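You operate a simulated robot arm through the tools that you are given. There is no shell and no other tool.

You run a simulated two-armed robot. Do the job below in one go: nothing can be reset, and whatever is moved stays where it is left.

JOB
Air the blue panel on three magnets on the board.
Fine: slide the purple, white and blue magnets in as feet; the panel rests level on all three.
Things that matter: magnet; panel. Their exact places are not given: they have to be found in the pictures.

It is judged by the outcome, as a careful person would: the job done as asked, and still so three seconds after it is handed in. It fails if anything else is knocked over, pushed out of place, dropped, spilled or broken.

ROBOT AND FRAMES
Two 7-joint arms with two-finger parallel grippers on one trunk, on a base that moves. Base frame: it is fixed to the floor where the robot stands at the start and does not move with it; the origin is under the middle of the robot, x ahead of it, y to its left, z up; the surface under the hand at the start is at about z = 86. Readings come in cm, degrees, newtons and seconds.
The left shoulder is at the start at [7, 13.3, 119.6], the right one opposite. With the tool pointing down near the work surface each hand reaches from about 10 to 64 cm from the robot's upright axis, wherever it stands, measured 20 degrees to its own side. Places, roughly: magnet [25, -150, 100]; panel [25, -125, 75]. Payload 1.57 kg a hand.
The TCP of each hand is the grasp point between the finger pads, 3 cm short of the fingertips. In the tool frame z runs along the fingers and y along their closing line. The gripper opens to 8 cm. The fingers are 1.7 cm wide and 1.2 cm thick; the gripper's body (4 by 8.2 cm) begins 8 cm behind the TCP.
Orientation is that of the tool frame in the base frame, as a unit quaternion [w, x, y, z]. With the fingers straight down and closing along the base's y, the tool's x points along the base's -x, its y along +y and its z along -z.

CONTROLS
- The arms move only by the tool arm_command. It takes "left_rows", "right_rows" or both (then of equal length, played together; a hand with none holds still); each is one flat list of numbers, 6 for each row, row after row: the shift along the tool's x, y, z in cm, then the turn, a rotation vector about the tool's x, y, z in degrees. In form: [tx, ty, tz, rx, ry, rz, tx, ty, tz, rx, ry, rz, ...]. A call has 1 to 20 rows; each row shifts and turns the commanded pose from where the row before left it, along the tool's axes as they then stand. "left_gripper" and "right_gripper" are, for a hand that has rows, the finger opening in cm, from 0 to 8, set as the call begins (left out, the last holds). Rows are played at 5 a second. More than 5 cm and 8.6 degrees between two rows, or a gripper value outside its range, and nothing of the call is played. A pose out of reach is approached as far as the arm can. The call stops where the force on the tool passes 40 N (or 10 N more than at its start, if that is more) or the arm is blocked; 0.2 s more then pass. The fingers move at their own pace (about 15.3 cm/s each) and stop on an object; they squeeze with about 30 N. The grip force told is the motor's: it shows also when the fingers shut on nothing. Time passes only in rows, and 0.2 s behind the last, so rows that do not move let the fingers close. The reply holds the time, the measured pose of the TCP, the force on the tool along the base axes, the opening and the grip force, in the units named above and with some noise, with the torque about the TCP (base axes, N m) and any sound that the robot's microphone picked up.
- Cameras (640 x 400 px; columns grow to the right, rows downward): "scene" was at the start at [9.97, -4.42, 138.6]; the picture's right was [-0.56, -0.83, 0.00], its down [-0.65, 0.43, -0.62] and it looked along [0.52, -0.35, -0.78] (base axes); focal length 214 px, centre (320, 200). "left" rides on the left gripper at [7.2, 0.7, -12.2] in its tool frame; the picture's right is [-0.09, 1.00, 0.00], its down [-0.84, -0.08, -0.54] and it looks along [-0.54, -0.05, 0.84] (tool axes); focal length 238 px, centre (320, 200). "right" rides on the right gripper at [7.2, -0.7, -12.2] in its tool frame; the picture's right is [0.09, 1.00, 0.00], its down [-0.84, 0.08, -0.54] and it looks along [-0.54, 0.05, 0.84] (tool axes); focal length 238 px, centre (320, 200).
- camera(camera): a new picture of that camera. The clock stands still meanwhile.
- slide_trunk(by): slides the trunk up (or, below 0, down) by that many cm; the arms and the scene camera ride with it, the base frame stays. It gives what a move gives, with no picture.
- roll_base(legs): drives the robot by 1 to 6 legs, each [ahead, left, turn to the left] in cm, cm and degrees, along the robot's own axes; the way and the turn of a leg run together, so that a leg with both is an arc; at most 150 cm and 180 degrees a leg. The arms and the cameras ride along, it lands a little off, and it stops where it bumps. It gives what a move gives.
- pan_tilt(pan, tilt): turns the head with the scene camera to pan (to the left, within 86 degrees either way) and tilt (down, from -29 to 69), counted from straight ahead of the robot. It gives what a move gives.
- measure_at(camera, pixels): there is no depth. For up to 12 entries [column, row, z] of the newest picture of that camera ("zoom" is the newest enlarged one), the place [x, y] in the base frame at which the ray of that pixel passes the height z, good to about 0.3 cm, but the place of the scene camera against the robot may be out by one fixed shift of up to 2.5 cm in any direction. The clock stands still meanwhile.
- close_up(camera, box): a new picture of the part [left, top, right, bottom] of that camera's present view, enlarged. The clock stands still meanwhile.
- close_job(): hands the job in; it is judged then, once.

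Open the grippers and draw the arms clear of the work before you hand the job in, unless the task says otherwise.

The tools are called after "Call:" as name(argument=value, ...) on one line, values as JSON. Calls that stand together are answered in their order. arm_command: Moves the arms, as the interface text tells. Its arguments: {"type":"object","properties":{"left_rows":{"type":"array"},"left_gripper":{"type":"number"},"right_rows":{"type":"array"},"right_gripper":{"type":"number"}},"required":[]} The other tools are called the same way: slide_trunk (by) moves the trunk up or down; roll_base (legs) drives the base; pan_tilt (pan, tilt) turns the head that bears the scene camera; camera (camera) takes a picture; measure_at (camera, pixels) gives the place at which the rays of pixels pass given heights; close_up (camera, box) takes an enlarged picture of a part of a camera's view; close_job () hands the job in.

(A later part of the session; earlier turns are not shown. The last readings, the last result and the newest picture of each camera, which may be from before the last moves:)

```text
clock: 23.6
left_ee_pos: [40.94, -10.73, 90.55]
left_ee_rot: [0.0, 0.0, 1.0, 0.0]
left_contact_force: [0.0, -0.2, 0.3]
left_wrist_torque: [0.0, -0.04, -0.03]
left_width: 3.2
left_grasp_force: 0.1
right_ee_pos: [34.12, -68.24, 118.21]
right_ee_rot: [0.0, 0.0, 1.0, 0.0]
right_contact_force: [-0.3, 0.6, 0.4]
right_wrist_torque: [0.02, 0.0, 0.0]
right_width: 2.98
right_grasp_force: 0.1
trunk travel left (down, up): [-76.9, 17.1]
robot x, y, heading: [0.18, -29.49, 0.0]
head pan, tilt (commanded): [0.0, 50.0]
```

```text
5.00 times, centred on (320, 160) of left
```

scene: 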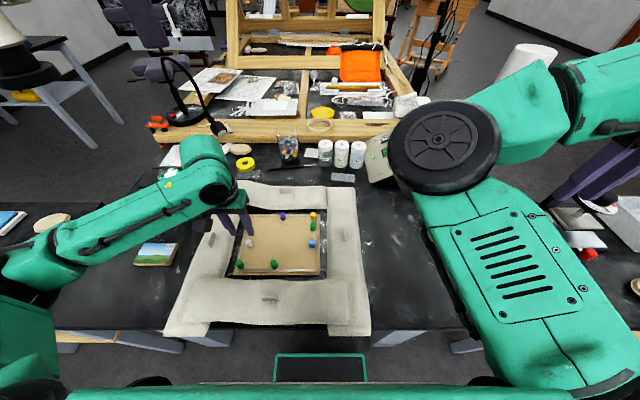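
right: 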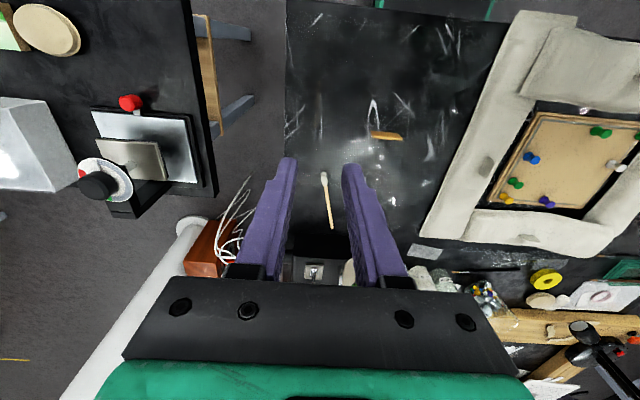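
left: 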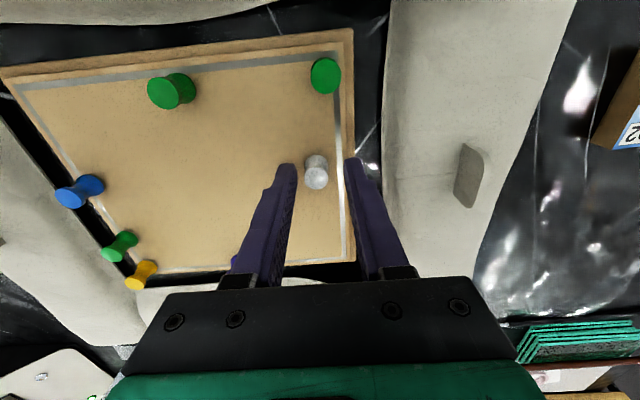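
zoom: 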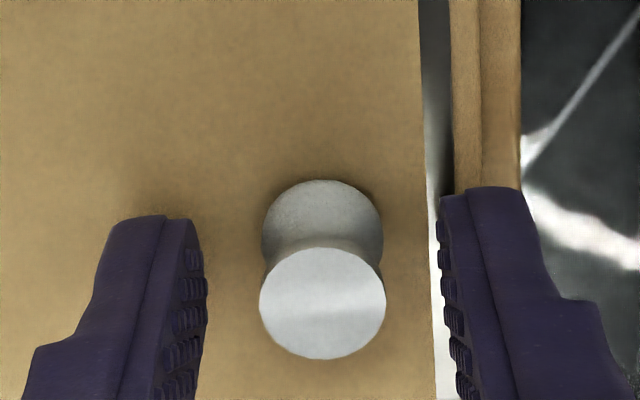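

Well centred now at TCP z ≈ 90.5. I go 0.15 cm lower and close the fingers on the magnet.

Call:
arm_command(left_rows=[0, 0, 0.15, 0, 0, 0, 0, 0, 0, 0, 0, 0])

Call:
arm_command(left_rows=[0, 0, 0, 0, 0, 0, 0, 0, 0, 0, 0, 0, 0, 0, 0, 0, 0, 0], left_gripper=1.2)

Call:
close_up(camera="left", box=[256, 120, 384, 200])

```text
clock: 24.2
left_ee_pos: [41.08, -10.75, 90.44]
left_ee_rot: [0.001, 0.0, 1.0, 0.0]
left_contact_force: [0.0, -0.2, 0.8]
left_wrist_torque: [-0.01, 0.01, -0.03]
left_width: 3.19
left_grasp_force: 0.0
right_ee_pos: [34.14, -68.16, 118.27]
right_ee_rot: [0.0, -0.001, 1.0, 0.0]
right_contact_force: [0.0, 1.3, 1.1]
right_wrist_torque: [0.0, 0.0, -0.01]
right_width: 3.0
right_grasp_force: 0.2
trunk travel left (down, up): [-76.9, 17.1]
robot x, y, heading: [-0.06, -29.57, 0.1]
head pan, tilt (commanded): [0.0, 50.0]
```

```text
clock: 25.0
left_ee_pos: [41.0, -10.57, 90.36]
left_ee_rot: [0.0, -0.001, 1.0, 0.0]
left_contact_force: [0.6, -0.1, -0.6]
left_wrist_torque: [-0.01, -0.02, -0.02]
left_width: 1.38
left_grasp_force: 8.1
right_ee_pos: [34.08, -68.16, 118.25]
right_ee_rot: [0.0, -0.001, 1.0, -0.001]
right_contact_force: [-0.1, -0.1, -0.1]
right_wrist_torque: [0.03, 0.06, -0.02]
right_width: 2.99
right_grasp_force: 0.1
trunk travel left (down, up): [-76.9, 17.1]
robot x, y, heading: [0.05, -29.61, -0.2]
head pan, tilt (commanded): [0.0, 50.0]
```

```text
5.00 times, centred on (320, 160) of left
```

zoom: 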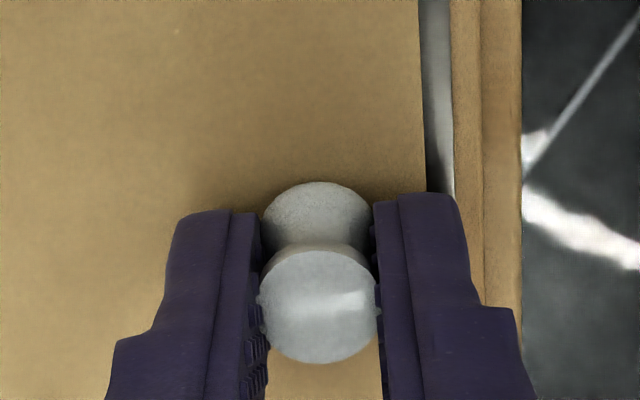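

The white magnet is held (width 1.38, grip 8 N). I slide it 4.65 cm in -y across the board in small steps.

Call:
arm_command(left_rows=[0, -0.3, 0, 0, 0, 0, 0, -0.3, 0, 0, 0, 0, 0, -0.3, 0, 0, 0, 0, 0, -0.3, 0, 0, 0, 0])

Call:
close_up(camera="left", box=[256, 120, 384, 200])

Call:
camera(camera="scene")

```text
clock: 26.0
left_ee_pos: [41.03, -12.1, 90.35]
left_ee_rot: [0.0, -0.001, 1.0, 0.0]
left_contact_force: [0.6, 2.2, 1.3]
left_wrist_torque: [0.06, 0.0, -0.03]
left_width: 1.42
left_grasp_force: 8.0
right_ee_pos: [34.19, -68.09, 118.25]
right_ee_rot: [0.0, -0.001, 1.0, -0.001]
right_contact_force: [-0.8, -0.1, -0.2]
right_wrist_torque: [0.01, 0.0, 0.0]
right_width: 2.99
right_grasp_force: 0.0
trunk travel left (down, up): [-76.9, 17.1]
robot x, y, heading: [-0.16, -29.66, 0.0]
head pan, tilt (commanded): [0.0, 50.0]
```

```text
5.00 times, centred on (320, 160) of left
```

zoom: 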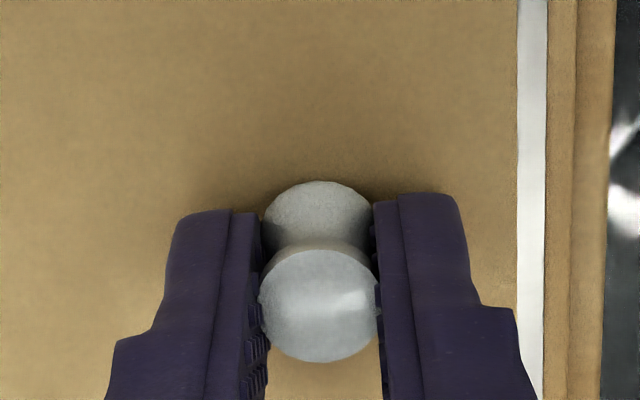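

```text
taken
```

scene: 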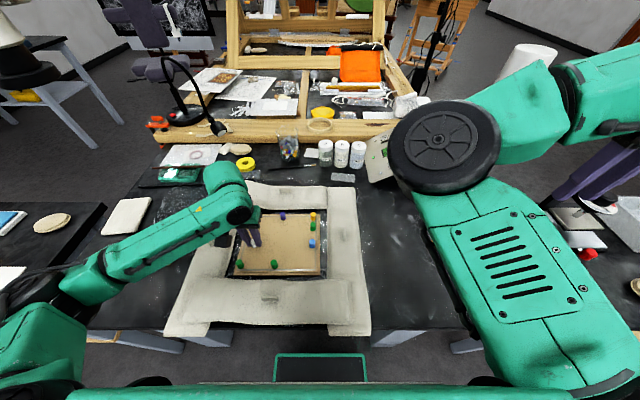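

It slides easily (drag ~2 N) and the board has not moved. I slide on by 3.45 cm.

Call:
arm_command(left_rows=[0, -0.345, 0, 0, 0, 0, 0, -0.345, 0, 0, 0, 0, 0, -0.345, 0, 0, 0, 0, 0, -0.345, 0, 0, 0, 0, 0, -0.345, 0, 0, 0, 0, 0, -0.345, 0, 0, 0, 0, 0, -0.345, 0, 0, 0, 0, 0, -0.345, 0, 0, 0, 0, 0, -0.345, 0, 0, 0, 0, 0, -0.345, 0, 0, 0, 0, 0, 0, 0, 0, 0, 0])

Call:
arm_command(left_rows=[0, 0, 0, 0, 0, 0, 0, 0, 0, 0, 0, 0], left_gripper=3.2)

Call:
camera(camera="left")

```text
clock: 28.4
left_ee_pos: [41.19, -15.46, 90.52]
left_ee_rot: [0.0, -0.001, 1.0, -0.001]
left_contact_force: [0.1, 0.2, 0.7]
left_wrist_torque: [0.02, 0.02, 0.0]
left_width: 1.4
left_grasp_force: 7.9
right_ee_pos: [34.19, -68.09, 118.23]
right_ee_rot: [0.0, -0.001, 1.0, -0.001]
right_contact_force: [0.3, -0.3, 0.0]
right_wrist_torque: [-0.03, -0.03, 0.0]
right_width: 2.98
right_grasp_force: 0.0
trunk travel left (down, up): [-76.9, 17.1]
robot x, y, heading: [-0.03, -30.12, -0.2]
head pan, tilt (commanded): [0.0, 50.0]
```

```text
clock: 29.0
left_ee_pos: [41.04, -15.48, 90.42]
left_ee_rot: [0.0, -0.001, 1.0, 0.0]
left_contact_force: [0.6, -0.3, 1.1]
left_wrist_torque: [-0.01, -0.02, -0.04]
left_width: 3.19
left_grasp_force: 0.1
right_ee_pos: [34.17, -68.13, 118.2]
right_ee_rot: [-0.001, -0.001, 1.0, -0.002]
right_contact_force: [-0.2, -0.3, 0.6]
right_wrist_torque: [0.03, -0.01, 0.0]
right_width: 2.98
right_grasp_force: 0.0
trunk travel left (down, up): [-76.9, 17.1]
robot x, y, heading: [0.27, -30.2, -0.1]
head pan, tilt (commanded): [0.0, 50.0]
```

```text
taken
```

left: 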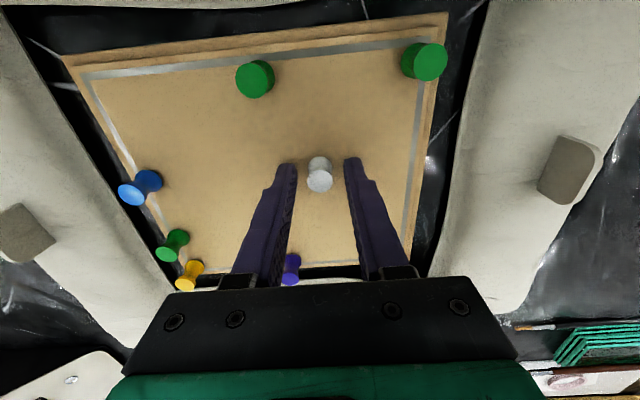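

White is released upright at about [41.1,-15.45]. I lift straight up and move over the blue magnet at [40.9,-27.7].

Call:
arm_command(left_rows=[0, 0, -1.5, 0, 0, 0, 0, 0, -2, 0, 0, 0, 0, 0, -2, 0, 0, 0, 0, -2, 0, 0, 0, 0, 0, -2, 0, 0, 0, 0, 0, -2, 0, 0, 0, 0, 0, -2, 0, 0, 0, 0, 0, -2, 0, 0, 0, 0, 0, -2.25, 0, 0, 0, 0, 0, 0, 0, 0, 0, 0])

Call:
camera(camera="left")

Call:
close_up(camera="left", box=[256, 110, 384, 190])

```text
clock: 31.2
left_ee_pos: [41.1, -27.5, 95.87]
left_ee_rot: [0.0, -0.001, 1.0, 0.0]
left_contact_force: [-0.4, 0.2, 0.4]
left_wrist_torque: [0.02, 0.01, 0.0]
left_width: 3.2
left_grasp_force: 0.1
right_ee_pos: [34.26, -68.1, 118.21]
right_ee_rot: [0.0, -0.001, 1.0, -0.001]
right_contact_force: [0.7, 0.5, -0.3]
right_wrist_torque: [-0.01, -0.02, -0.01]
right_width: 2.99
right_grasp_force: 0.0
trunk travel left (down, up): [-76.9, 17.1]
robot x, y, heading: [0.21, -29.79, -0.2]
head pan, tilt (commanded): [0.0, 50.0]
```

```text
taken
```

left: 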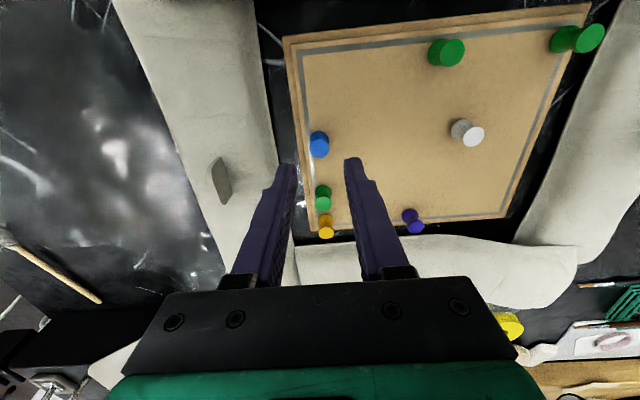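

```text
5.00 times, centred on (320, 150) of left
```

zoom: 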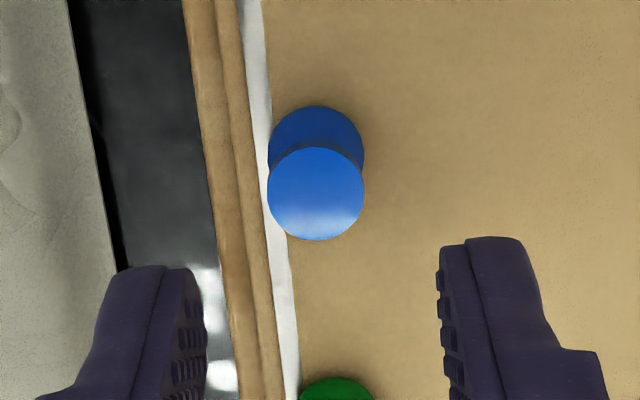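

Blue head shows at zoom (316,193), nearly centred; I correct y by -0.13, narrow the opening to 2.8 cm (the bag edge is close on the -y side) and descend 5 cm.

Call:
arm_command(left_rows=[0, -0.13, 1.0, 0, 0, 0, 0, 0, 1.0, 0, 0, 0, 0, 0, 1, 0, 0, 0, 0, 0, 1, 0, 0, 0, 0, 0, 1, 0, 0, 0, 0, 0, 0, 0, 0, 0], left_gripper=2.8)

Call:
close_up(camera="left", box=[256, 120, 384, 200])

Call:
camera(camera="left")

```text
clock: 32.6
left_ee_pos: [41.02, -27.76, 90.95]
left_ee_rot: [0.0, 0.0, 1.0, 0.0]
left_contact_force: [-0.5, 0.3, 1.0]
left_wrist_torque: [0.01, -0.02, 0.03]
left_width: 2.81
left_grasp_force: 0.0
right_ee_pos: [34.15, -68.19, 118.19]
right_ee_rot: [0.0, -0.001, 1.0, 0.0]
right_contact_force: [0.1, 1.4, -1.2]
right_wrist_torque: [-0.01, 0.03, -0.02]
right_width: 3.0
right_grasp_force: 0.0
trunk travel left (down, up): [-76.9, 17.1]
robot x, y, heading: [-0.02, -30.12, -0.1]
head pan, tilt (commanded): [0.0, 50.0]
```

```text
5.00 times, centred on (320, 160) of left
```

zoom: 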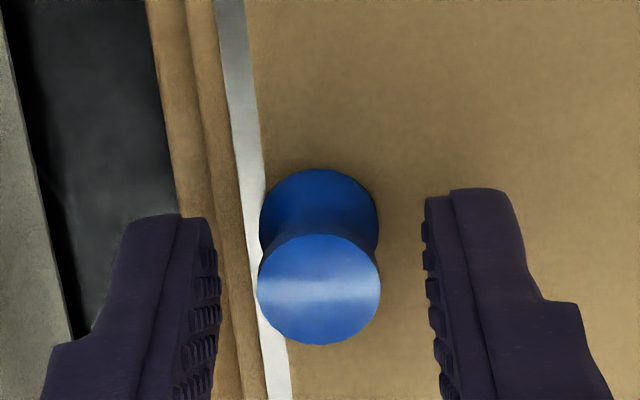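

```text
taken
```

left: 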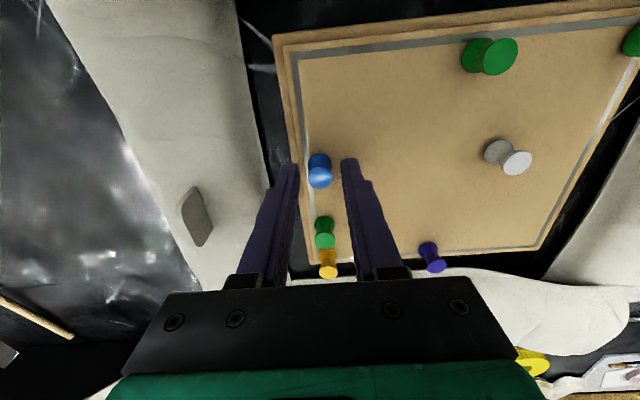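

Blue is centred between the fingers. I descend the last 0.5 cm and close on it.

Call:
arm_command(left_rows=[0, 0, 0.25, 0, 0, 0, 0, 0, 0.25, 0, 0, 0, 0, 0, 0, 0, 0, 0])

Call:
arm_command(left_rows=[0, 0, 0, 0, 0, 0, 0, 0, 0, 0, 0, 0, 0, 0, 0, 0, 0, 0], left_gripper=1.2)

Call:
close_up(camera="left", box=[256, 120, 384, 200])

```text
clock: 33.4
left_ee_pos: [41.04, -27.68, 90.49]
left_ee_rot: [-0.001, -0.001, 1.0, -0.001]
left_contact_force: [0.2, 0.5, -0.6]
left_wrist_torque: [0.02, -0.02, 0.01]
left_width: 2.8
left_grasp_force: 0.0
right_ee_pos: [34.14, -68.15, 118.15]
right_ee_rot: [0.0, -0.001, 1.0, -0.001]
right_contact_force: [-0.5, -0.9, 0.4]
right_wrist_torque: [0.01, -0.01, -0.01]
right_width: 2.99
right_grasp_force: 0.2
trunk travel left (down, up): [-76.9, 17.1]
robot x, y, heading: [-0.02, -29.87, -0.1]
head pan, tilt (commanded): [0.0, 50.0]
```

```text
clock: 34.2
left_ee_pos: [40.94, -27.69, 90.47]
left_ee_rot: [0.0, 0.0, 1.0, 0.0]
left_contact_force: [-0.9, 0.3, 0.2]
left_wrist_torque: [-0.02, -0.01, -0.01]
left_width: 1.39
left_grasp_force: 7.5
right_ee_pos: [34.3, -68.09, 118.21]
right_ee_rot: [0.0, -0.001, 1.0, -0.001]
right_contact_force: [-0.1, 0.5, -0.4]
right_wrist_torque: [0.0, 0.01, -0.03]
right_width: 3.02
right_grasp_force: 0.0
trunk travel left (down, up): [-76.9, 17.1]
robot x, y, heading: [-0.04, -29.83, -0.2]
head pan, tilt (commanded): [0.0, 50.0]
```

```text
5.00 times, centred on (320, 160) of left
```

zoom: 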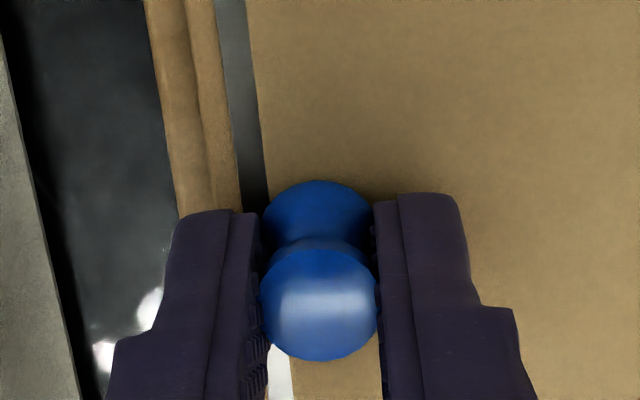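

Blue is held (width 1.39). I slide it +5.4 cm in y to about y = -22.3.

Call:
arm_command(left_rows=[0, 0.3, 0, 0, 0, 0, 0, 0.3, 0, 0, 0, 0, 0, 0.3, 0, 0, 0, 0, 0, 0.3, 0, 0, 0, 0, 0, 0.3, 0, 0, 0, 0, 0, 0.3, 0, 0, 0, 0, 0, 0.3, 0, 0, 0, 0, 0, 0.3, 0, 0, 0, 0, 0, 0.3, 0, 0, 0, 0, 0, 0.3, 0, 0, 0, 0, 0, 0.3, 0, 0, 0, 0, 0, 0.3, 0, 0, 0, 0, 0, 0.3, 0, 0, 0, 0, 0, 0.3, 0, 0, 0, 0, 0, 0.3, 0, 0, 0, 0, 0, 0.3, 0, 0, 0, 0, 0, 0.3, 0, 0, 0, 0, 0, 0.3, 0, 0, 0, 0, 0, 0, 0, 0, 0, 0])

Call:
arm_command(left_rows=[0, 0, 0, 0, 0, 0, 0, 0, 0, 0, 0, 0], left_gripper=3.0)

Call:
camera(camera="left")

```text
clock: 38.2
left_ee_pos: [41.05, -22.37, 90.39]
left_ee_rot: [0.0, -0.001, 1.0, 0.0]
left_contact_force: [0.4, -0.6, 0.0]
left_wrist_torque: [-0.05, -0.01, -0.02]
left_width: 1.4
left_grasp_force: 8.1
right_ee_pos: [34.08, -68.29, 118.18]
right_ee_rot: [0.0, 0.0, 1.0, 0.0]
right_contact_force: [1.1, 0.0, -0.4]
right_wrist_torque: [0.03, -0.02, 0.01]
right_width: 3.02
right_grasp_force: 0.0
trunk travel left (down, up): [-76.9, 17.1]
robot x, y, heading: [0.32, -29.46, -0.0]
head pan, tilt (commanded): [0.0, 50.0]
```

```text
clock: 38.8
left_ee_pos: [41.01, -22.49, 90.31]
left_ee_rot: [0.0, -0.001, 1.0, 0.0]
left_contact_force: [1.1, -0.3, 0.7]
left_wrist_torque: [-0.01, 0.02, 0.01]
left_width: 2.98
left_grasp_force: 0.1
right_ee_pos: [34.23, -68.13, 118.18]
right_ee_rot: [0.001, -0.001, 1.0, 0.0]
right_contact_force: [0.5, 0.8, 0.4]
right_wrist_torque: [0.0, -0.02, 0.0]
right_width: 3.01
right_grasp_force: 0.2
trunk travel left (down, up): [-76.9, 17.1]
robot x, y, heading: [0.16, -29.93, 0.0]
head pan, tilt (commanded): [0.0, 50.0]
```

```text
taken
```

left: 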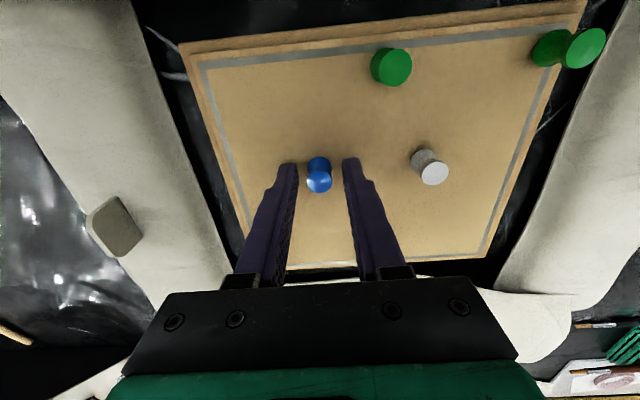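

Blue is released at about [41.0,-22.4]. I lift and move over the purple magnet near [50.2,-18.7].

Call:
arm_command(left_rows=[0, 0, -1.5, 0, 0, 0, 0, 0, -2, 0, 0, 0, 0, 0, -2, 0, 0, 0, -1.5, 0.62, 0, 0, 0, 0, -1.5, 0.62, 0, 0, 0, 0, -1.5, 0.62, 0, 0, 0, 0, -1.5, 0.62, 0, 0, 0, 0, -1.5, 0.62, 0, 0, 0, 0, -1.65, 0.6, 0, 0, 0, 0, 0, 0, 0, 0, 0, 0])

Call:
camera(camera="left")

Call:
close_up(camera="left", box=[256, 110, 384, 190])

```text
clock: 41.0
left_ee_pos: [50.13, -18.62, 96.15]
left_ee_rot: [-0.001, 0.0, 1.0, 0.0]
left_contact_force: [0.8, -0.6, -0.4]
left_wrist_torque: [-0.01, -0.01, -0.02]
left_width: 3.01
left_grasp_force: 0.1
right_ee_pos: [34.17, -68.16, 118.2]
right_ee_rot: [0.0, -0.002, 1.0, -0.001]
right_contact_force: [-0.5, -0.2, 0.4]
right_wrist_torque: [0.0, -0.01, -0.02]
right_width: 3.0
right_grasp_force: 0.1
trunk travel left (down, up): [-76.9, 17.1]
robot x, y, heading: [0.02, -29.96, 0.1]
head pan, tilt (commanded): [0.0, 50.0]
```

```text
taken
```

left: 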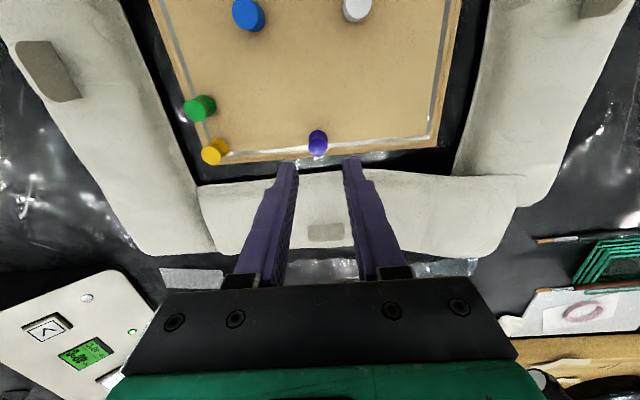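

```text
5.00 times, centred on (320, 150) of left
```

zoom: 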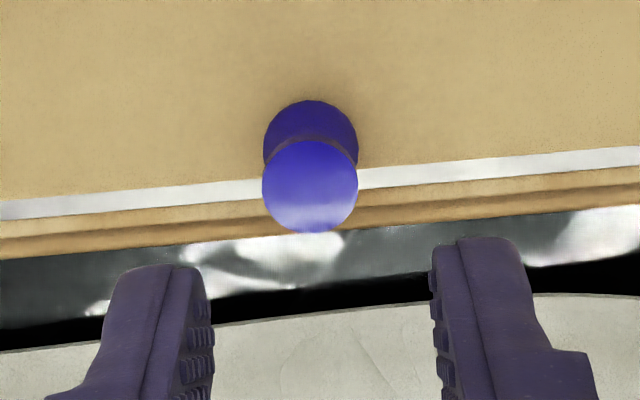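

Purple head at zoom (310,187), so I correct -0.23 in y and -0.1 in x and descend 5.1 cm.

Call:
arm_command(left_rows=[0.1, -0.23, 1.0, 0, 0, 0, 0, 0, 1.0, 0, 0, 0, 0, 0, 1, 0, 0, 0, 0, 0, 1, 0, 0, 0, 0, 0, 1.1, 0, 0, 0, 0, 0, 0, 0, 0, 0])

Call:
camera(camera="left")

Call:
close_up(camera="left", box=[256, 120, 384, 200])

```text
clock: 42.4
left_ee_pos: [49.95, -19.05, 90.88]
left_ee_rot: [0.0, 0.0, 1.0, 0.001]
left_contact_force: [-0.1, -0.4, -0.2]
left_wrist_torque: [-0.01, 0.02, 0.01]
left_width: 3.0
left_grasp_force: 0.1
right_ee_pos: [34.17, -68.22, 118.2]
right_ee_rot: [0.0, -0.001, 1.0, 0.0]
right_contact_force: [0.0, 0.1, 0.8]
right_wrist_torque: [0.01, -0.01, 0.01]
right_width: 3.01
right_grasp_force: 0.0
trunk travel left (down, up): [-76.9, 17.1]
robot x, y, heading: [0.13, -30.05, -0.0]
head pan, tilt (commanded): [0.0, 50.0]
```

```text
taken
```

left: 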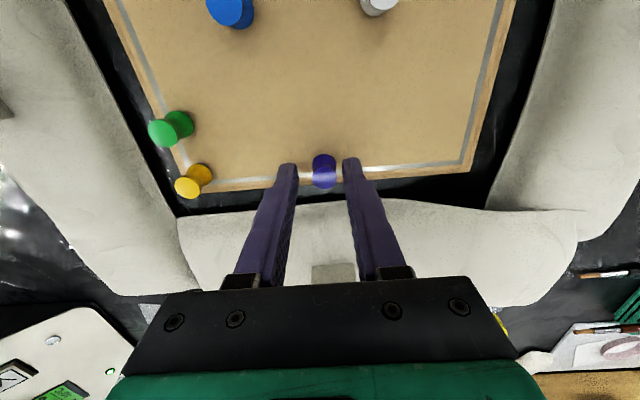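

```text
5.00 times, centred on (320, 160) of left
```

zoom: 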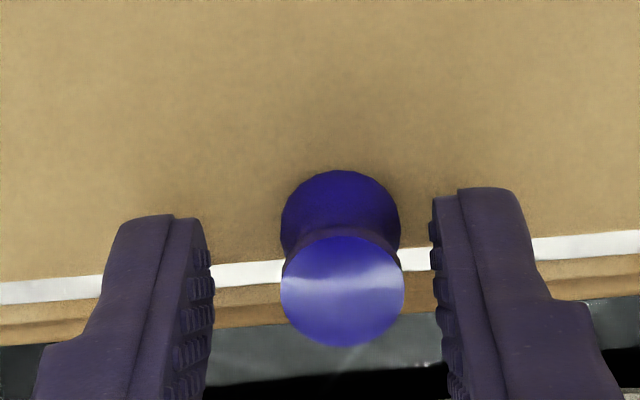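

Purple is 0.2 cm to the +y side; I correct that, lower 0.5 cm, and close.

Call:
arm_command(left_rows=[0, 0.22, 0.25, 0, 0, 0, 0, 0, 0.25, 0, 0, 0, 0, 0, 0, 0, 0, 0])

Call:
arm_command(left_rows=[0, 0, 0, 0, 0, 0, 0, 0, 0, 0, 0, 0, 0, 0, 0, 0, 0, 0], left_gripper=0.9)

Call:
close_up(camera="left", box=[256, 120, 384, 200])

```text
clock: 43.2
left_ee_pos: [50.19, -18.7, 90.35]
left_ee_rot: [0.001, -0.001, 1.0, 0.001]
left_contact_force: [0.1, -0.1, 0.1]
left_wrist_torque: [0.02, 0.02, 0.01]
left_width: 2.99
left_grasp_force: 0.0
right_ee_pos: [34.16, -68.13, 118.23]
right_ee_rot: [0.001, 0.0, 1.0, 0.0]
right_contact_force: [-0.2, -1.0, -0.3]
right_wrist_torque: [0.02, 0.02, 0.03]
right_width: 2.99
right_grasp_force: 0.1
trunk travel left (down, up): [-76.9, 17.1]
robot x, y, heading: [-0.05, -30.03, -0.1]
head pan, tilt (commanded): [0.0, 50.0]
```

```text
clock: 44.0
left_ee_pos: [50.14, -18.7, 90.29]
left_ee_rot: [0.0, -0.001, 1.0, 0.0]
left_contact_force: [0.2, 0.4, 1.1]
left_wrist_torque: [-0.01, 0.0, 0.02]
left_width: 1.08
left_grasp_force: 28.1
right_ee_pos: [34.09, -68.19, 118.22]
right_ee_rot: [-0.001, -0.001, 1.0, 0.0]
right_contact_force: [1.1, 0.3, 0.4]
right_wrist_torque: [0.0, -0.01, 0.01]
right_width: 3.04
right_grasp_force: 0.1
trunk travel left (down, up): [-76.9, 17.1]
robot x, y, heading: [-0.02, -29.65, -0.2]
head pan, tilt (commanded): [0.0, 50.0]
```

```text
5.00 times, centred on (320, 160) of left
```

zoom: 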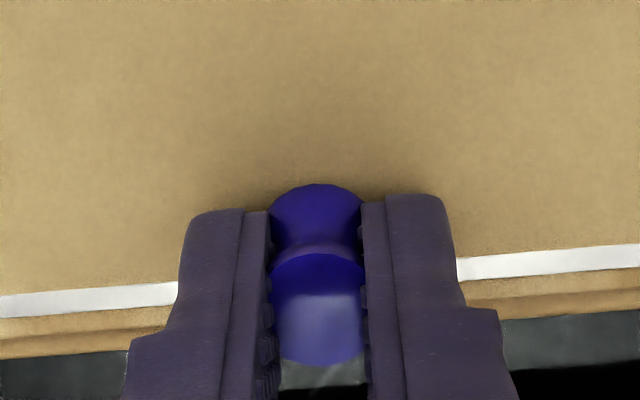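

Purple is held firmly. I slide it 5.55 cm toward the robot (-x), to about [44.6,-18.9].

Call:
arm_command(left_rows=[0.3, 0, 0, 0, 0, 0, 0.3, 0, 0, 0, 0, 0, 0.3, 0, 0, 0, 0, 0, 0.3, 0, 0, 0, 0, 0, 0.3, 0, 0, 0, 0, 0])

Call:
close_up(camera="left", box=[192, 80, 448, 240])

```text
clock: 45.2
left_ee_pos: [48.68, -18.61, 90.31]
left_ee_rot: [0.0, 0.0, 1.0, 0.0]
left_contact_force: [1.4, 0.5, 0.5]
left_wrist_torque: [0.02, -0.05, -0.01]
left_width: 1.1
left_grasp_force: 28.4
right_ee_pos: [34.22, -68.23, 118.18]
right_ee_rot: [0.0, -0.001, 1.0, 0.0]
right_contact_force: [0.1, 0.3, 0.5]
right_wrist_torque: [0.0, -0.04, 0.0]
right_width: 2.99
right_grasp_force: 0.2
trunk travel left (down, up): [-76.9, 17.1]
robot x, y, heading: [0.26, -29.56, -0.3]
head pan, tilt (commanded): [0.0, 50.0]
```

```text
2.50 times, centred on (320, 160) of left
```

zoom: 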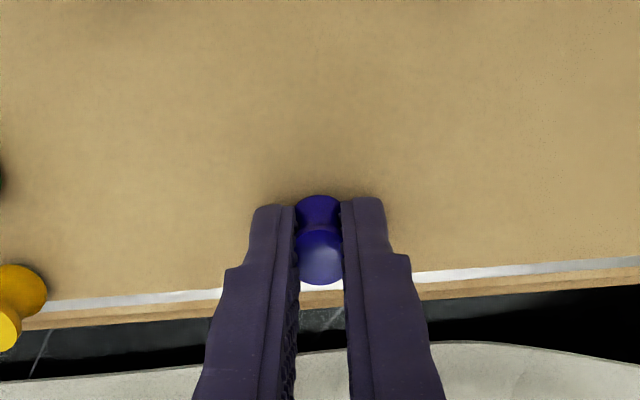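

It slides in with the fingers (drag ~1.4 N). I continue 4.05 cm more with a slight -0.2 cm y correction.

Call:
arm_command(left_rows=[0.3, -0.02, 0, 0, 0, 0, 0.3, -0.02, 0, 0, 0, 0, 0.3, -0.02, 0, 0, 0, 0, 0.3, -0.02, 0, 0, 0, 0, 0.3, -0.02, 0, 0, 0, 0, 0.3, -0.02, 0, 0, 0, 0, 0.3, -0.02, 0, 0, 0, 0, 0.3, -0.02, 0, 0, 0, 0, 0.3, -0.02, 0, 0, 0, 0, 0.3, -0.02, 0, 0, 0, 0, 0.3, 0, 0, 0, 0, 0, 0.3, 0, 0, 0, 0, 0, 0.3, 0, 0, 0, 0, 0, 0.15, 0, 0, 0, 0, 0, 0, 0, 0, 0, 0, 0])

Call:
arm_command(left_rows=[0, 0, 0, 0, 0, 0, 0, 0, 0, 0, 0, 0], left_gripper=3.0)

Call:
camera(camera="left")

```text
clock: 48.4
left_ee_pos: [44.62, -18.78, 90.4]
left_ee_rot: [0.0, -0.002, 1.0, 0.0]
left_contact_force: [1.1, -0.1, -0.4]
left_wrist_torque: [0.01, 0.0, -0.02]
left_width: 1.35
left_grasp_force: 29.6
right_ee_pos: [34.23, -68.21, 118.17]
right_ee_rot: [-0.001, -0.002, 1.0, -0.001]
right_contact_force: [0.2, -0.3, -0.3]
right_wrist_torque: [-0.01, -0.02, 0.03]
right_width: 2.97
right_grasp_force: 0.2
trunk travel left (down, up): [-76.9, 17.1]
robot x, y, heading: [0.09, -29.84, -0.2]
head pan, tilt (commanded): [0.0, 50.0]
```

```text
clock: 49.0
left_ee_pos: [44.58, -18.92, 90.3]
left_ee_rot: [0.0, -0.001, 1.0, 0.0]
left_contact_force: [0.2, 0.9, 0.1]
left_wrist_torque: [-0.02, 0.0, -0.01]
left_width: 2.97
left_grasp_force: 0.1
right_ee_pos: [34.14, -68.09, 118.2]
right_ee_rot: [0.0, -0.001, 1.0, -0.002]
right_contact_force: [-0.4, -0.4, 0.2]
right_wrist_torque: [0.03, -0.05, 0.0]
right_width: 3.0
right_grasp_force: 0.0
trunk travel left (down, up): [-76.9, 17.1]
robot x, y, heading: [-0.12, -29.55, 0.1]
head pan, tilt (commanded): [0.0, 50.0]
```

```text
taken
```

left: 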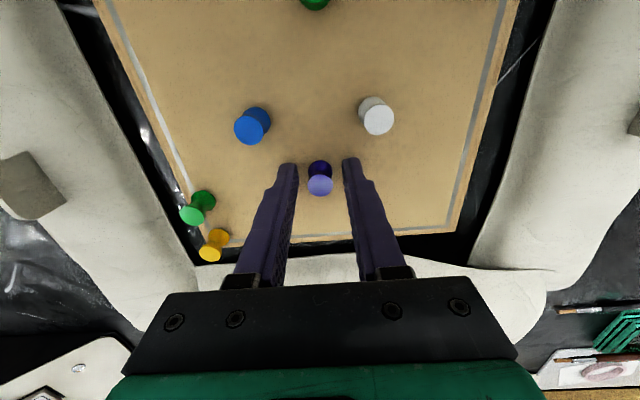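

Three magnets now form a triangle. I lift the hand straight up and look from above to measure their positions.

Call:
arm_command(left_rows=[0, 0, -1.5, 0, 0, 0, 0, 0, -2, 0, 0, 0, 0, 0, -2, 0, 0, 0, 0.6, 0, -2, 0, 0, 0, 0.6, 0, -2, 0, 0, 0, 0.6, 0, -2, 0, 0, 0, 0.6, 0, -2, 0, 0, 0, 0, 0, 0, 0, 0, 0], left_gripper=8)

Call:
camera(camera="left")

Call:
close_up(camera="left", box=[240, 80, 400, 180])

```text
clock: 50.8
left_ee_pos: [41.98, -18.96, 103.89]
left_ee_rot: [0.0, -0.001, 1.0, 0.0]
left_contact_force: [0.2, -0.4, 0.4]
left_wrist_torque: [-0.01, -0.01, -0.03]
left_width: 7.99
left_grasp_force: 0.0
right_ee_pos: [34.26, -68.25, 118.28]
right_ee_rot: [0.0, -0.001, 1.0, 0.0]
right_contact_force: [-0.7, -0.2, 0.6]
right_wrist_torque: [-0.02, 0.0, 0.02]
right_width: 3.0
right_grasp_force: 0.1
trunk travel left (down, up): [-76.9, 17.1]
robot x, y, heading: [0.13, -29.43, -0.0]
head pan, tilt (commanded): [0.0, 50.0]
```

```text
taken
```

left: 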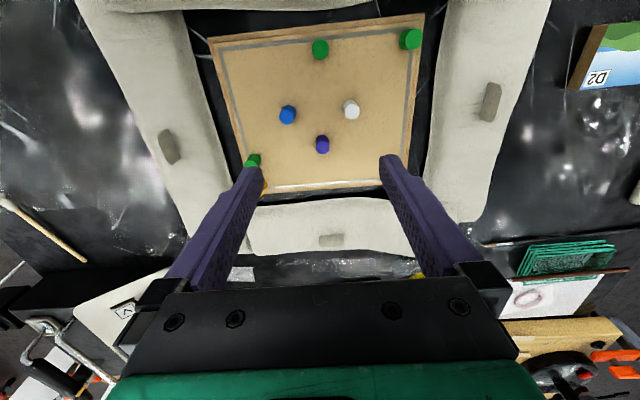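

```text
4.00 times, centred on (320, 130) of left
```

zoom: 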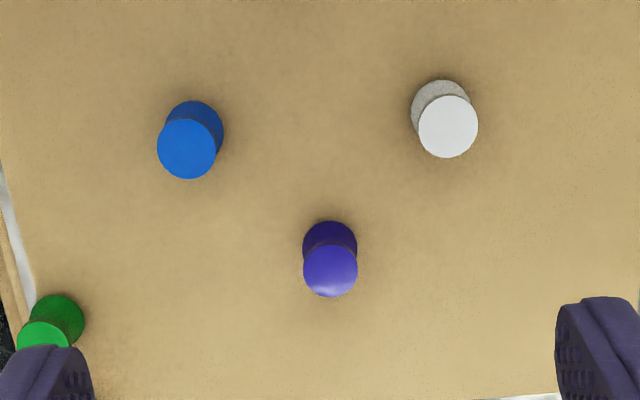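

The three stand upright. Head centres are blue (286.8,117.3), white (352,111.8), purple (322.5,147.8); I measure them.

Call:
measure_at(camera="left", pixels=[[286.8, 117.3, 89.3], [352, 111.8, 89.3], [322.5, 147.8, 89.3], [286.8, 117.3, 89.3], [352, 111.8, 89.3], [322.5, 147.8, 89.3]])

Call:
camera(camera="scene")

```text
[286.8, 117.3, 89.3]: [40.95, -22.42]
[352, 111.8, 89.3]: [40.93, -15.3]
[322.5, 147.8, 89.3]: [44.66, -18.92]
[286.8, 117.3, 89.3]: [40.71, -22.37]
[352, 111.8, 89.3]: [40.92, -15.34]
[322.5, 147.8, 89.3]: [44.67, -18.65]
```

```text
taken
```

scene: 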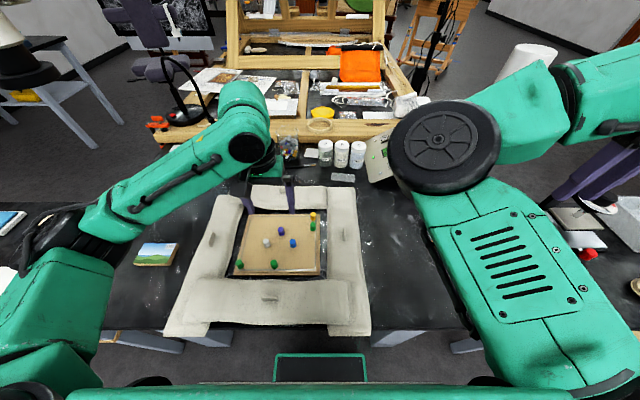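

The feet are at blue [40.9,-22.4], white [40.95,-15.35], purple [44.65,-18.85]; the panel should centre on about [42.6,-18.9]. Now I carry the left hand over to panel D2 near [38.5, 14.1].

Call:
arm_command(left_rows=[0.318, 3, 0, 0, 0, 0, 0.318, 3, 0, 0, 0, 0, 0.318, 3, 0, 0, 0, 0, 0.318, 3, 0, 0, 0, 0, 0.318, 3, 0, 0, 0, 0, 0.318, 3, 0, 0, 0, 0, 0.318, 3, 0, 0, 0, 0, 0.318, 3, 0, 0, 0, 0, 0.318, 3, 0, 0, 0, 0, 0.318, 3, 0, 0, 0, 0, 0.318, 3, 0, 0, 0, 0, 0, 0, 0, 0, 0, 0], left_gripper=8)

Call:
camera(camera="left")

```text
clock: 53.4
left_ee_pos: [38.72, 13.89, 103.9]
left_ee_rot: [0.0, 0.0, 1.0, 0.0]
left_contact_force: [0.1, 0.1, -0.3]
left_wrist_torque: [0.03, 0.0, 0.02]
left_width: 8.02
left_grasp_force: 0.0
right_ee_pos: [34.18, -68.26, 118.1]
right_ee_rot: [0.0, 0.0, 1.0, 0.0]
right_contact_force: [-0.1, -0.1, 0.4]
right_wrist_torque: [-0.01, 0.0, 0.02]
right_width: 3.0
right_grasp_force: 0.1
trunk travel left (down, up): [-76.9, 17.1]
robot x, y, heading: [-0.18, -29.75, -0.2]
head pan, tilt (commanded): [0.0, 50.0]
```

```text
taken
```

left: 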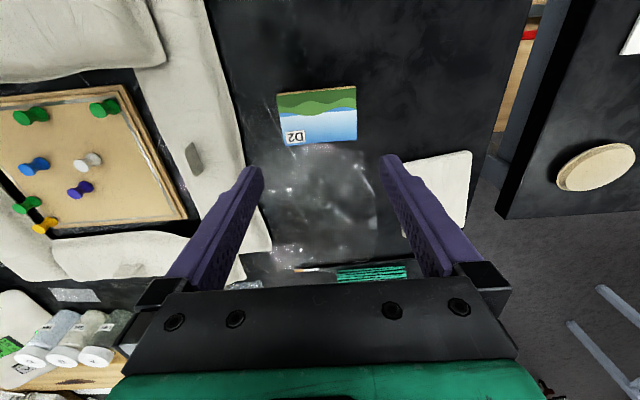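

Hand is above D2 and reach is fine here. I enlarge the panel to get its corners.

Call:
close_up(camera="left", box=[256, 75, 384, 155])

```text
5.00 times, centred on (320, 115) of left
```

zoom: 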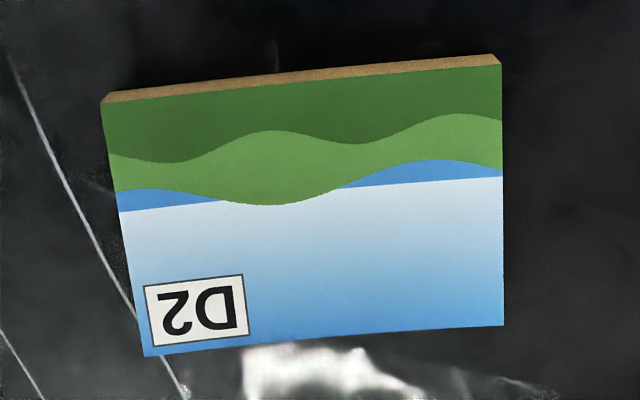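

Top corners at (276.2,95.6), (356.2,88.2), (356.6,140), (284.8,146.4); I measure these at likely top height, and the lower back edge points.

Call:
measure_at(camera="left", pixels=[[276.2, 95.6, 87.2], [356.2, 88.2, 87.2], [356.6, 140, 87.2], [284.8, 146.4, 87.2], [278, 93.4, 86], [354, 85.8, 86], [276.2, 95.6, 86.8], [356.2, 88.2, 86.8], [356.6, 140, 86.8], [284.8, 146.4, 86.8], [276.2, 95.6, 87.2], [356.6, 140, 87.2]])

```text
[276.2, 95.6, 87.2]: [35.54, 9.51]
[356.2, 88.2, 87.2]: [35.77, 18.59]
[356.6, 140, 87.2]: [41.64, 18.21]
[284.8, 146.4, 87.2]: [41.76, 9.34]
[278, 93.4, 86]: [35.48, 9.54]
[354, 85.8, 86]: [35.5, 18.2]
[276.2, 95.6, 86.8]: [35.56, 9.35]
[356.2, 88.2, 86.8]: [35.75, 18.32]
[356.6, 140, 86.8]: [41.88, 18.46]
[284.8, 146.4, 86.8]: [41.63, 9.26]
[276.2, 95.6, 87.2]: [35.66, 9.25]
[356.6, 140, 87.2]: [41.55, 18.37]
```

Panel centre is about [38.65, 13.9], 9.0 x 6.1 cm, aligned to the base axes. I turn the left hand 90° about its tool axis so that the fingers close along x across the 6.1 cm side.

Call:
arm_command(left_rows=[0, 0, 0, 0, 0, 8.5, 0, 0, 0, 0, 0, 8.5, 0, 0, 0, 0, 0, 8.5, 0, 0, 0, 0, 0, 8.5, 0, 0, 0, 0, 0, 8.5, 0, 0, 0, 0, 0, 8.5, 0, 0, 0, 0, 0, 8.5, 0, 0, 0, 0, 0, 8.5, 0, 0, 0, 0, 0, 8.5, 0, 0, 0, 0, 0, 8.5, 0, 0, 0, 0, 0, 5, 0, 0, 0, 0, 0, 0])

Call:
camera(camera="left")

Call:
camera(camera="scene")

```text
clock: 56.0
left_ee_pos: [38.55, 14.0, 103.77]
left_ee_rot: [0.0, 0.707, 0.707, -0.001]
left_contact_force: [-0.1, 0.6, -0.7]
left_wrist_torque: [0.0, 0.0, 0.0]
left_width: 8.03
left_grasp_force: 0.0
right_ee_pos: [34.15, -68.24, 118.2]
right_ee_rot: [0.001, -0.001, 1.0, -0.001]
right_contact_force: [-0.1, -0.9, 0.5]
right_wrist_torque: [0.05, 0.02, 0.01]
right_width: 3.01
right_grasp_force: 0.2
trunk travel left (down, up): [-76.9, 17.1]
robot x, y, heading: [-0.16, -29.98, 0.2]
head pan, tilt (commanded): [0.0, 50.0]
```

```text
taken
```

left: 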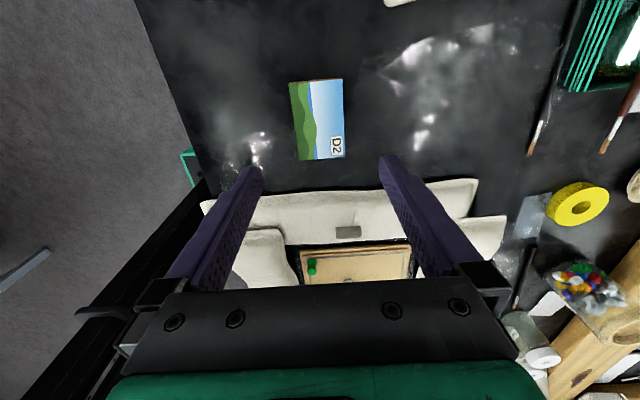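

```text
taken
```

scene: 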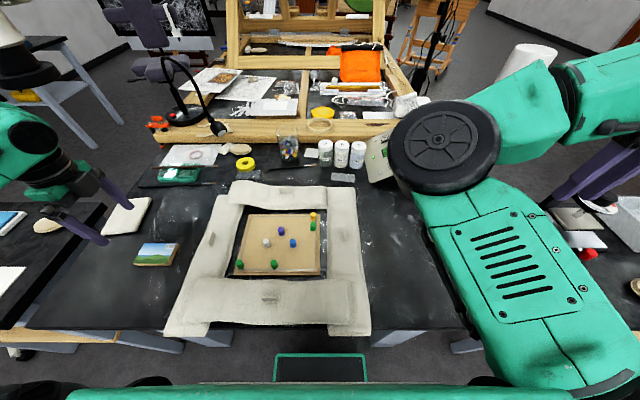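

The fingers now close along x (tool x→+y, tool y→+x). I descend 11.5 cm above the panel with the gripper fully open and check alignment.

Call:
arm_command(left_rows=[0, 0, 2, 0, 0, 0, 0, 0, 2, 0, 0, 0, 0, 0, 2, 0, 0, 0, 0, 0, 2, 0, 0, 0, 0, 0, 2, 0, 0, 0, 0, 0, 1.5, 0, 0, 0, 0, 0, 0, 0, 0, 0])

Call:
camera(camera="left")

Call:
close_up(camera="left", box=[192, 80, 448, 240])

```text
clock: 57.6
left_ee_pos: [38.45, 14.12, 92.46]
left_ee_rot: [0.0, 0.707, 0.708, 0.0]
left_contact_force: [0.4, 0.1, 0.6]
left_wrist_torque: [-0.02, 0.01, 0.0]
left_width: 8.01
left_grasp_force: 0.1
right_ee_pos: [34.08, -68.22, 118.13]
right_ee_rot: [-0.001, -0.002, 1.0, 0.0]
right_contact_force: [-0.8, 0.5, 0.4]
right_wrist_torque: [-0.01, 0.0, 0.02]
right_width: 2.97
right_grasp_force: 0.0
trunk travel left (down, up): [-76.9, 17.1]
robot x, y, heading: [-0.01, -29.85, -0.1]
head pan, tilt (commanded): [0.0, 50.0]
```

```text
taken
```

left: 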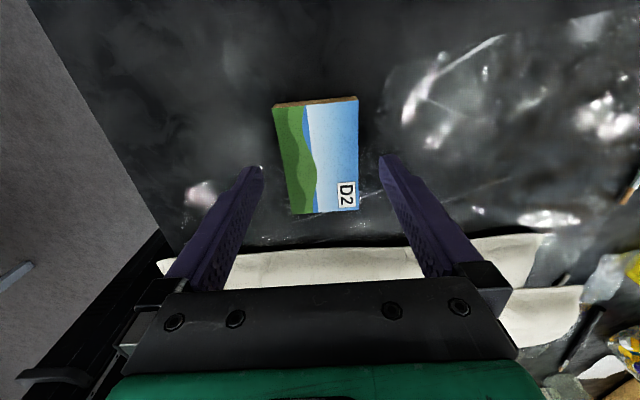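

```text
2.50 times, centred on (320, 160) of left
```

zoom: 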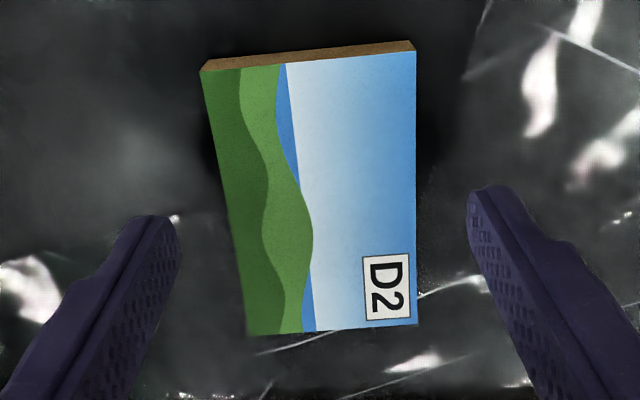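

Panel lies between the fingers. I measure its top corners at (272.8,108), (358,100.8), (358.8,208.8), (290.8,213.6) to centre the grasp.

Call:
measure_at(camera="left", pixels=[[272.8, 108, 87.2], [358, 100.8, 87.2], [358.8, 208.8, 87.2], [290.8, 213.6, 87.2], [272.8, 108, 87.2], [358, 100.8, 87.2], [358.8, 208.8, 87.2], [290.8, 213.6, 87.2]])

```text
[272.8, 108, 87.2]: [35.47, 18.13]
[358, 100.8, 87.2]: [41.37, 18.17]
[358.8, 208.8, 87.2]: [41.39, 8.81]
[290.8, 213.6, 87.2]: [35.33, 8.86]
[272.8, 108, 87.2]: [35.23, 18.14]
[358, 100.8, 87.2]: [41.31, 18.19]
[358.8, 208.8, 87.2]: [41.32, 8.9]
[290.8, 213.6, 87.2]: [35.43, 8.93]
```

Panel centre comes out at about [38.4,13.6]; I shift y by -0.4 and descend 2.4 cm, then check.

Call:
arm_command(left_rows=[-0.4, 0, 0.8, 0, 0, 0, 0, 0, 0.8, 0, 0, 0, 0, 0, 0.8, 0, 0, 0, 0, 0, 0, 0, 0, 0])

Call:
close_up(camera="left", box=[192, 80, 448, 240])

```text
clock: 58.6
left_ee_pos: [38.38, 13.53, 90.12]
left_ee_rot: [0.0, 0.706, 0.708, 0.001]
left_contact_force: [-0.1, 0.3, -0.1]
left_wrist_torque: [-0.03, 0.0, 0.03]
left_width: 8.02
left_grasp_force: 0.1
right_ee_pos: [34.19, -68.11, 118.21]
right_ee_rot: [0.001, -0.001, 1.0, 0.0]
right_contact_force: [0.2, 0.2, -0.8]
right_wrist_torque: [-0.02, 0.0, -0.01]
right_width: 3.02
right_grasp_force: 0.1
trunk travel left (down, up): [-76.9, 17.1]
robot x, y, heading: [0.06, -29.58, -0.2]
head pan, tilt (commanded): [0.0, 50.0]
```

```text
2.50 times, centred on (320, 160) of left
```

zoom: 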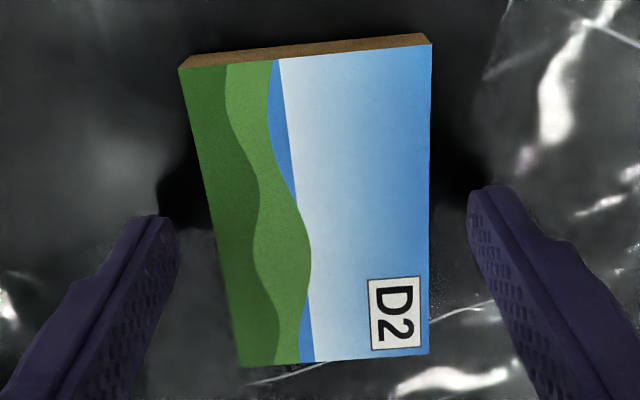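

Tips are at z ≈ 87.1, around the panel's top level. I go down 0.7 cm more in small steps, watching the force.

Call:
arm_command(left_rows=[0, 0, 0.2, 0, 0, 0, 0, 0, 0.2, 0, 0, 0, 0, 0, 0.2, 0, 0, 0, 0, 0, 0.1, 0, 0, 0, 0, 0, 0, 0, 0, 0])

Call:
close_up(camera="left", box=[192, 80, 448, 240])

```text
clock: 59.8
left_ee_pos: [38.63, 13.68, 89.19]
left_ee_rot: [0.0, 0.706, 0.708, 0.0]
left_contact_force: [-0.8, 0.5, -0.7]
left_wrist_torque: [0.01, -0.01, -0.01]
left_width: 7.98
left_grasp_force: 0.0
right_ee_pos: [34.09, -67.96, 118.3]
right_ee_rot: [0.0, -0.001, 1.0, -0.002]
right_contact_force: [-0.1, -0.7, 0.3]
right_wrist_torque: [0.0, 0.03, -0.02]
right_width: 3.02
right_grasp_force: 0.1
trunk travel left (down, up): [-76.9, 17.1]
robot x, y, heading: [0.17, -29.59, -0.0]
head pan, tilt (commanded): [0.0, 50.0]
```

```text
2.50 times, centred on (320, 160) of left
```

zoom: 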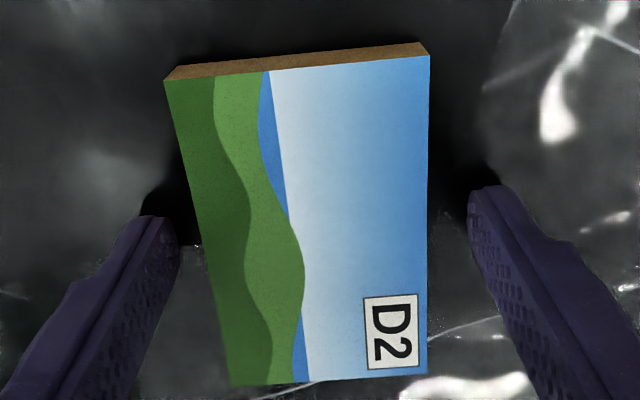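

Tips are at z ≈ 86.3 straddling the panel's mid-sides. I close on the panel's 6 cm sides.

Call:
arm_command(left_rows=[0, 0, 0, 0, 0, 0, 0, 0, 0, 0, 0, 0, 0, 0, 0, 0, 0, 0], left_gripper=5.6)

Call:
close_up(camera="left", box=[192, 80, 448, 240])

```text
clock: 60.6
left_ee_pos: [38.63, 13.62, 89.31]
left_ee_rot: [0.0, 0.707, 0.707, 0.0]
left_contact_force: [0.0, 0.3, -0.6]
left_wrist_torque: [0.04, -0.01, -0.01]
left_width: 5.72
left_grasp_force: 29.7
right_ee_pos: [34.23, -68.1, 118.21]
right_ee_rot: [-0.001, -0.001, 1.0, -0.001]
right_contact_force: [-0.7, -0.5, 0.4]
right_wrist_torque: [-0.04, -0.05, 0.0]
right_width: 3.01
right_grasp_force: 0.1
trunk travel left (down, up): [-76.9, 17.1]
robot x, y, heading: [-0.1, -29.75, 0.0]
head pan, tilt (commanded): [0.0, 50.0]
```

```text
2.50 times, centred on (320, 160) of left
```

zoom: 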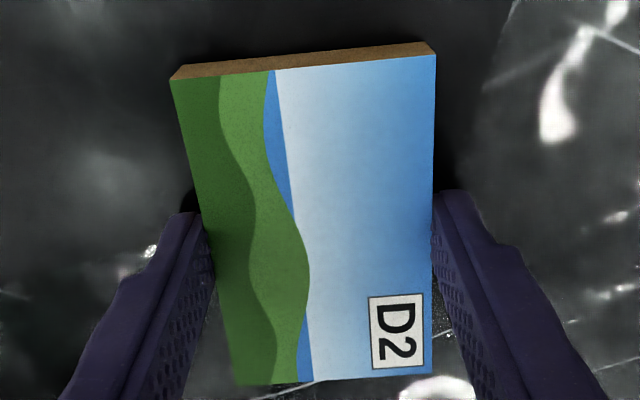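

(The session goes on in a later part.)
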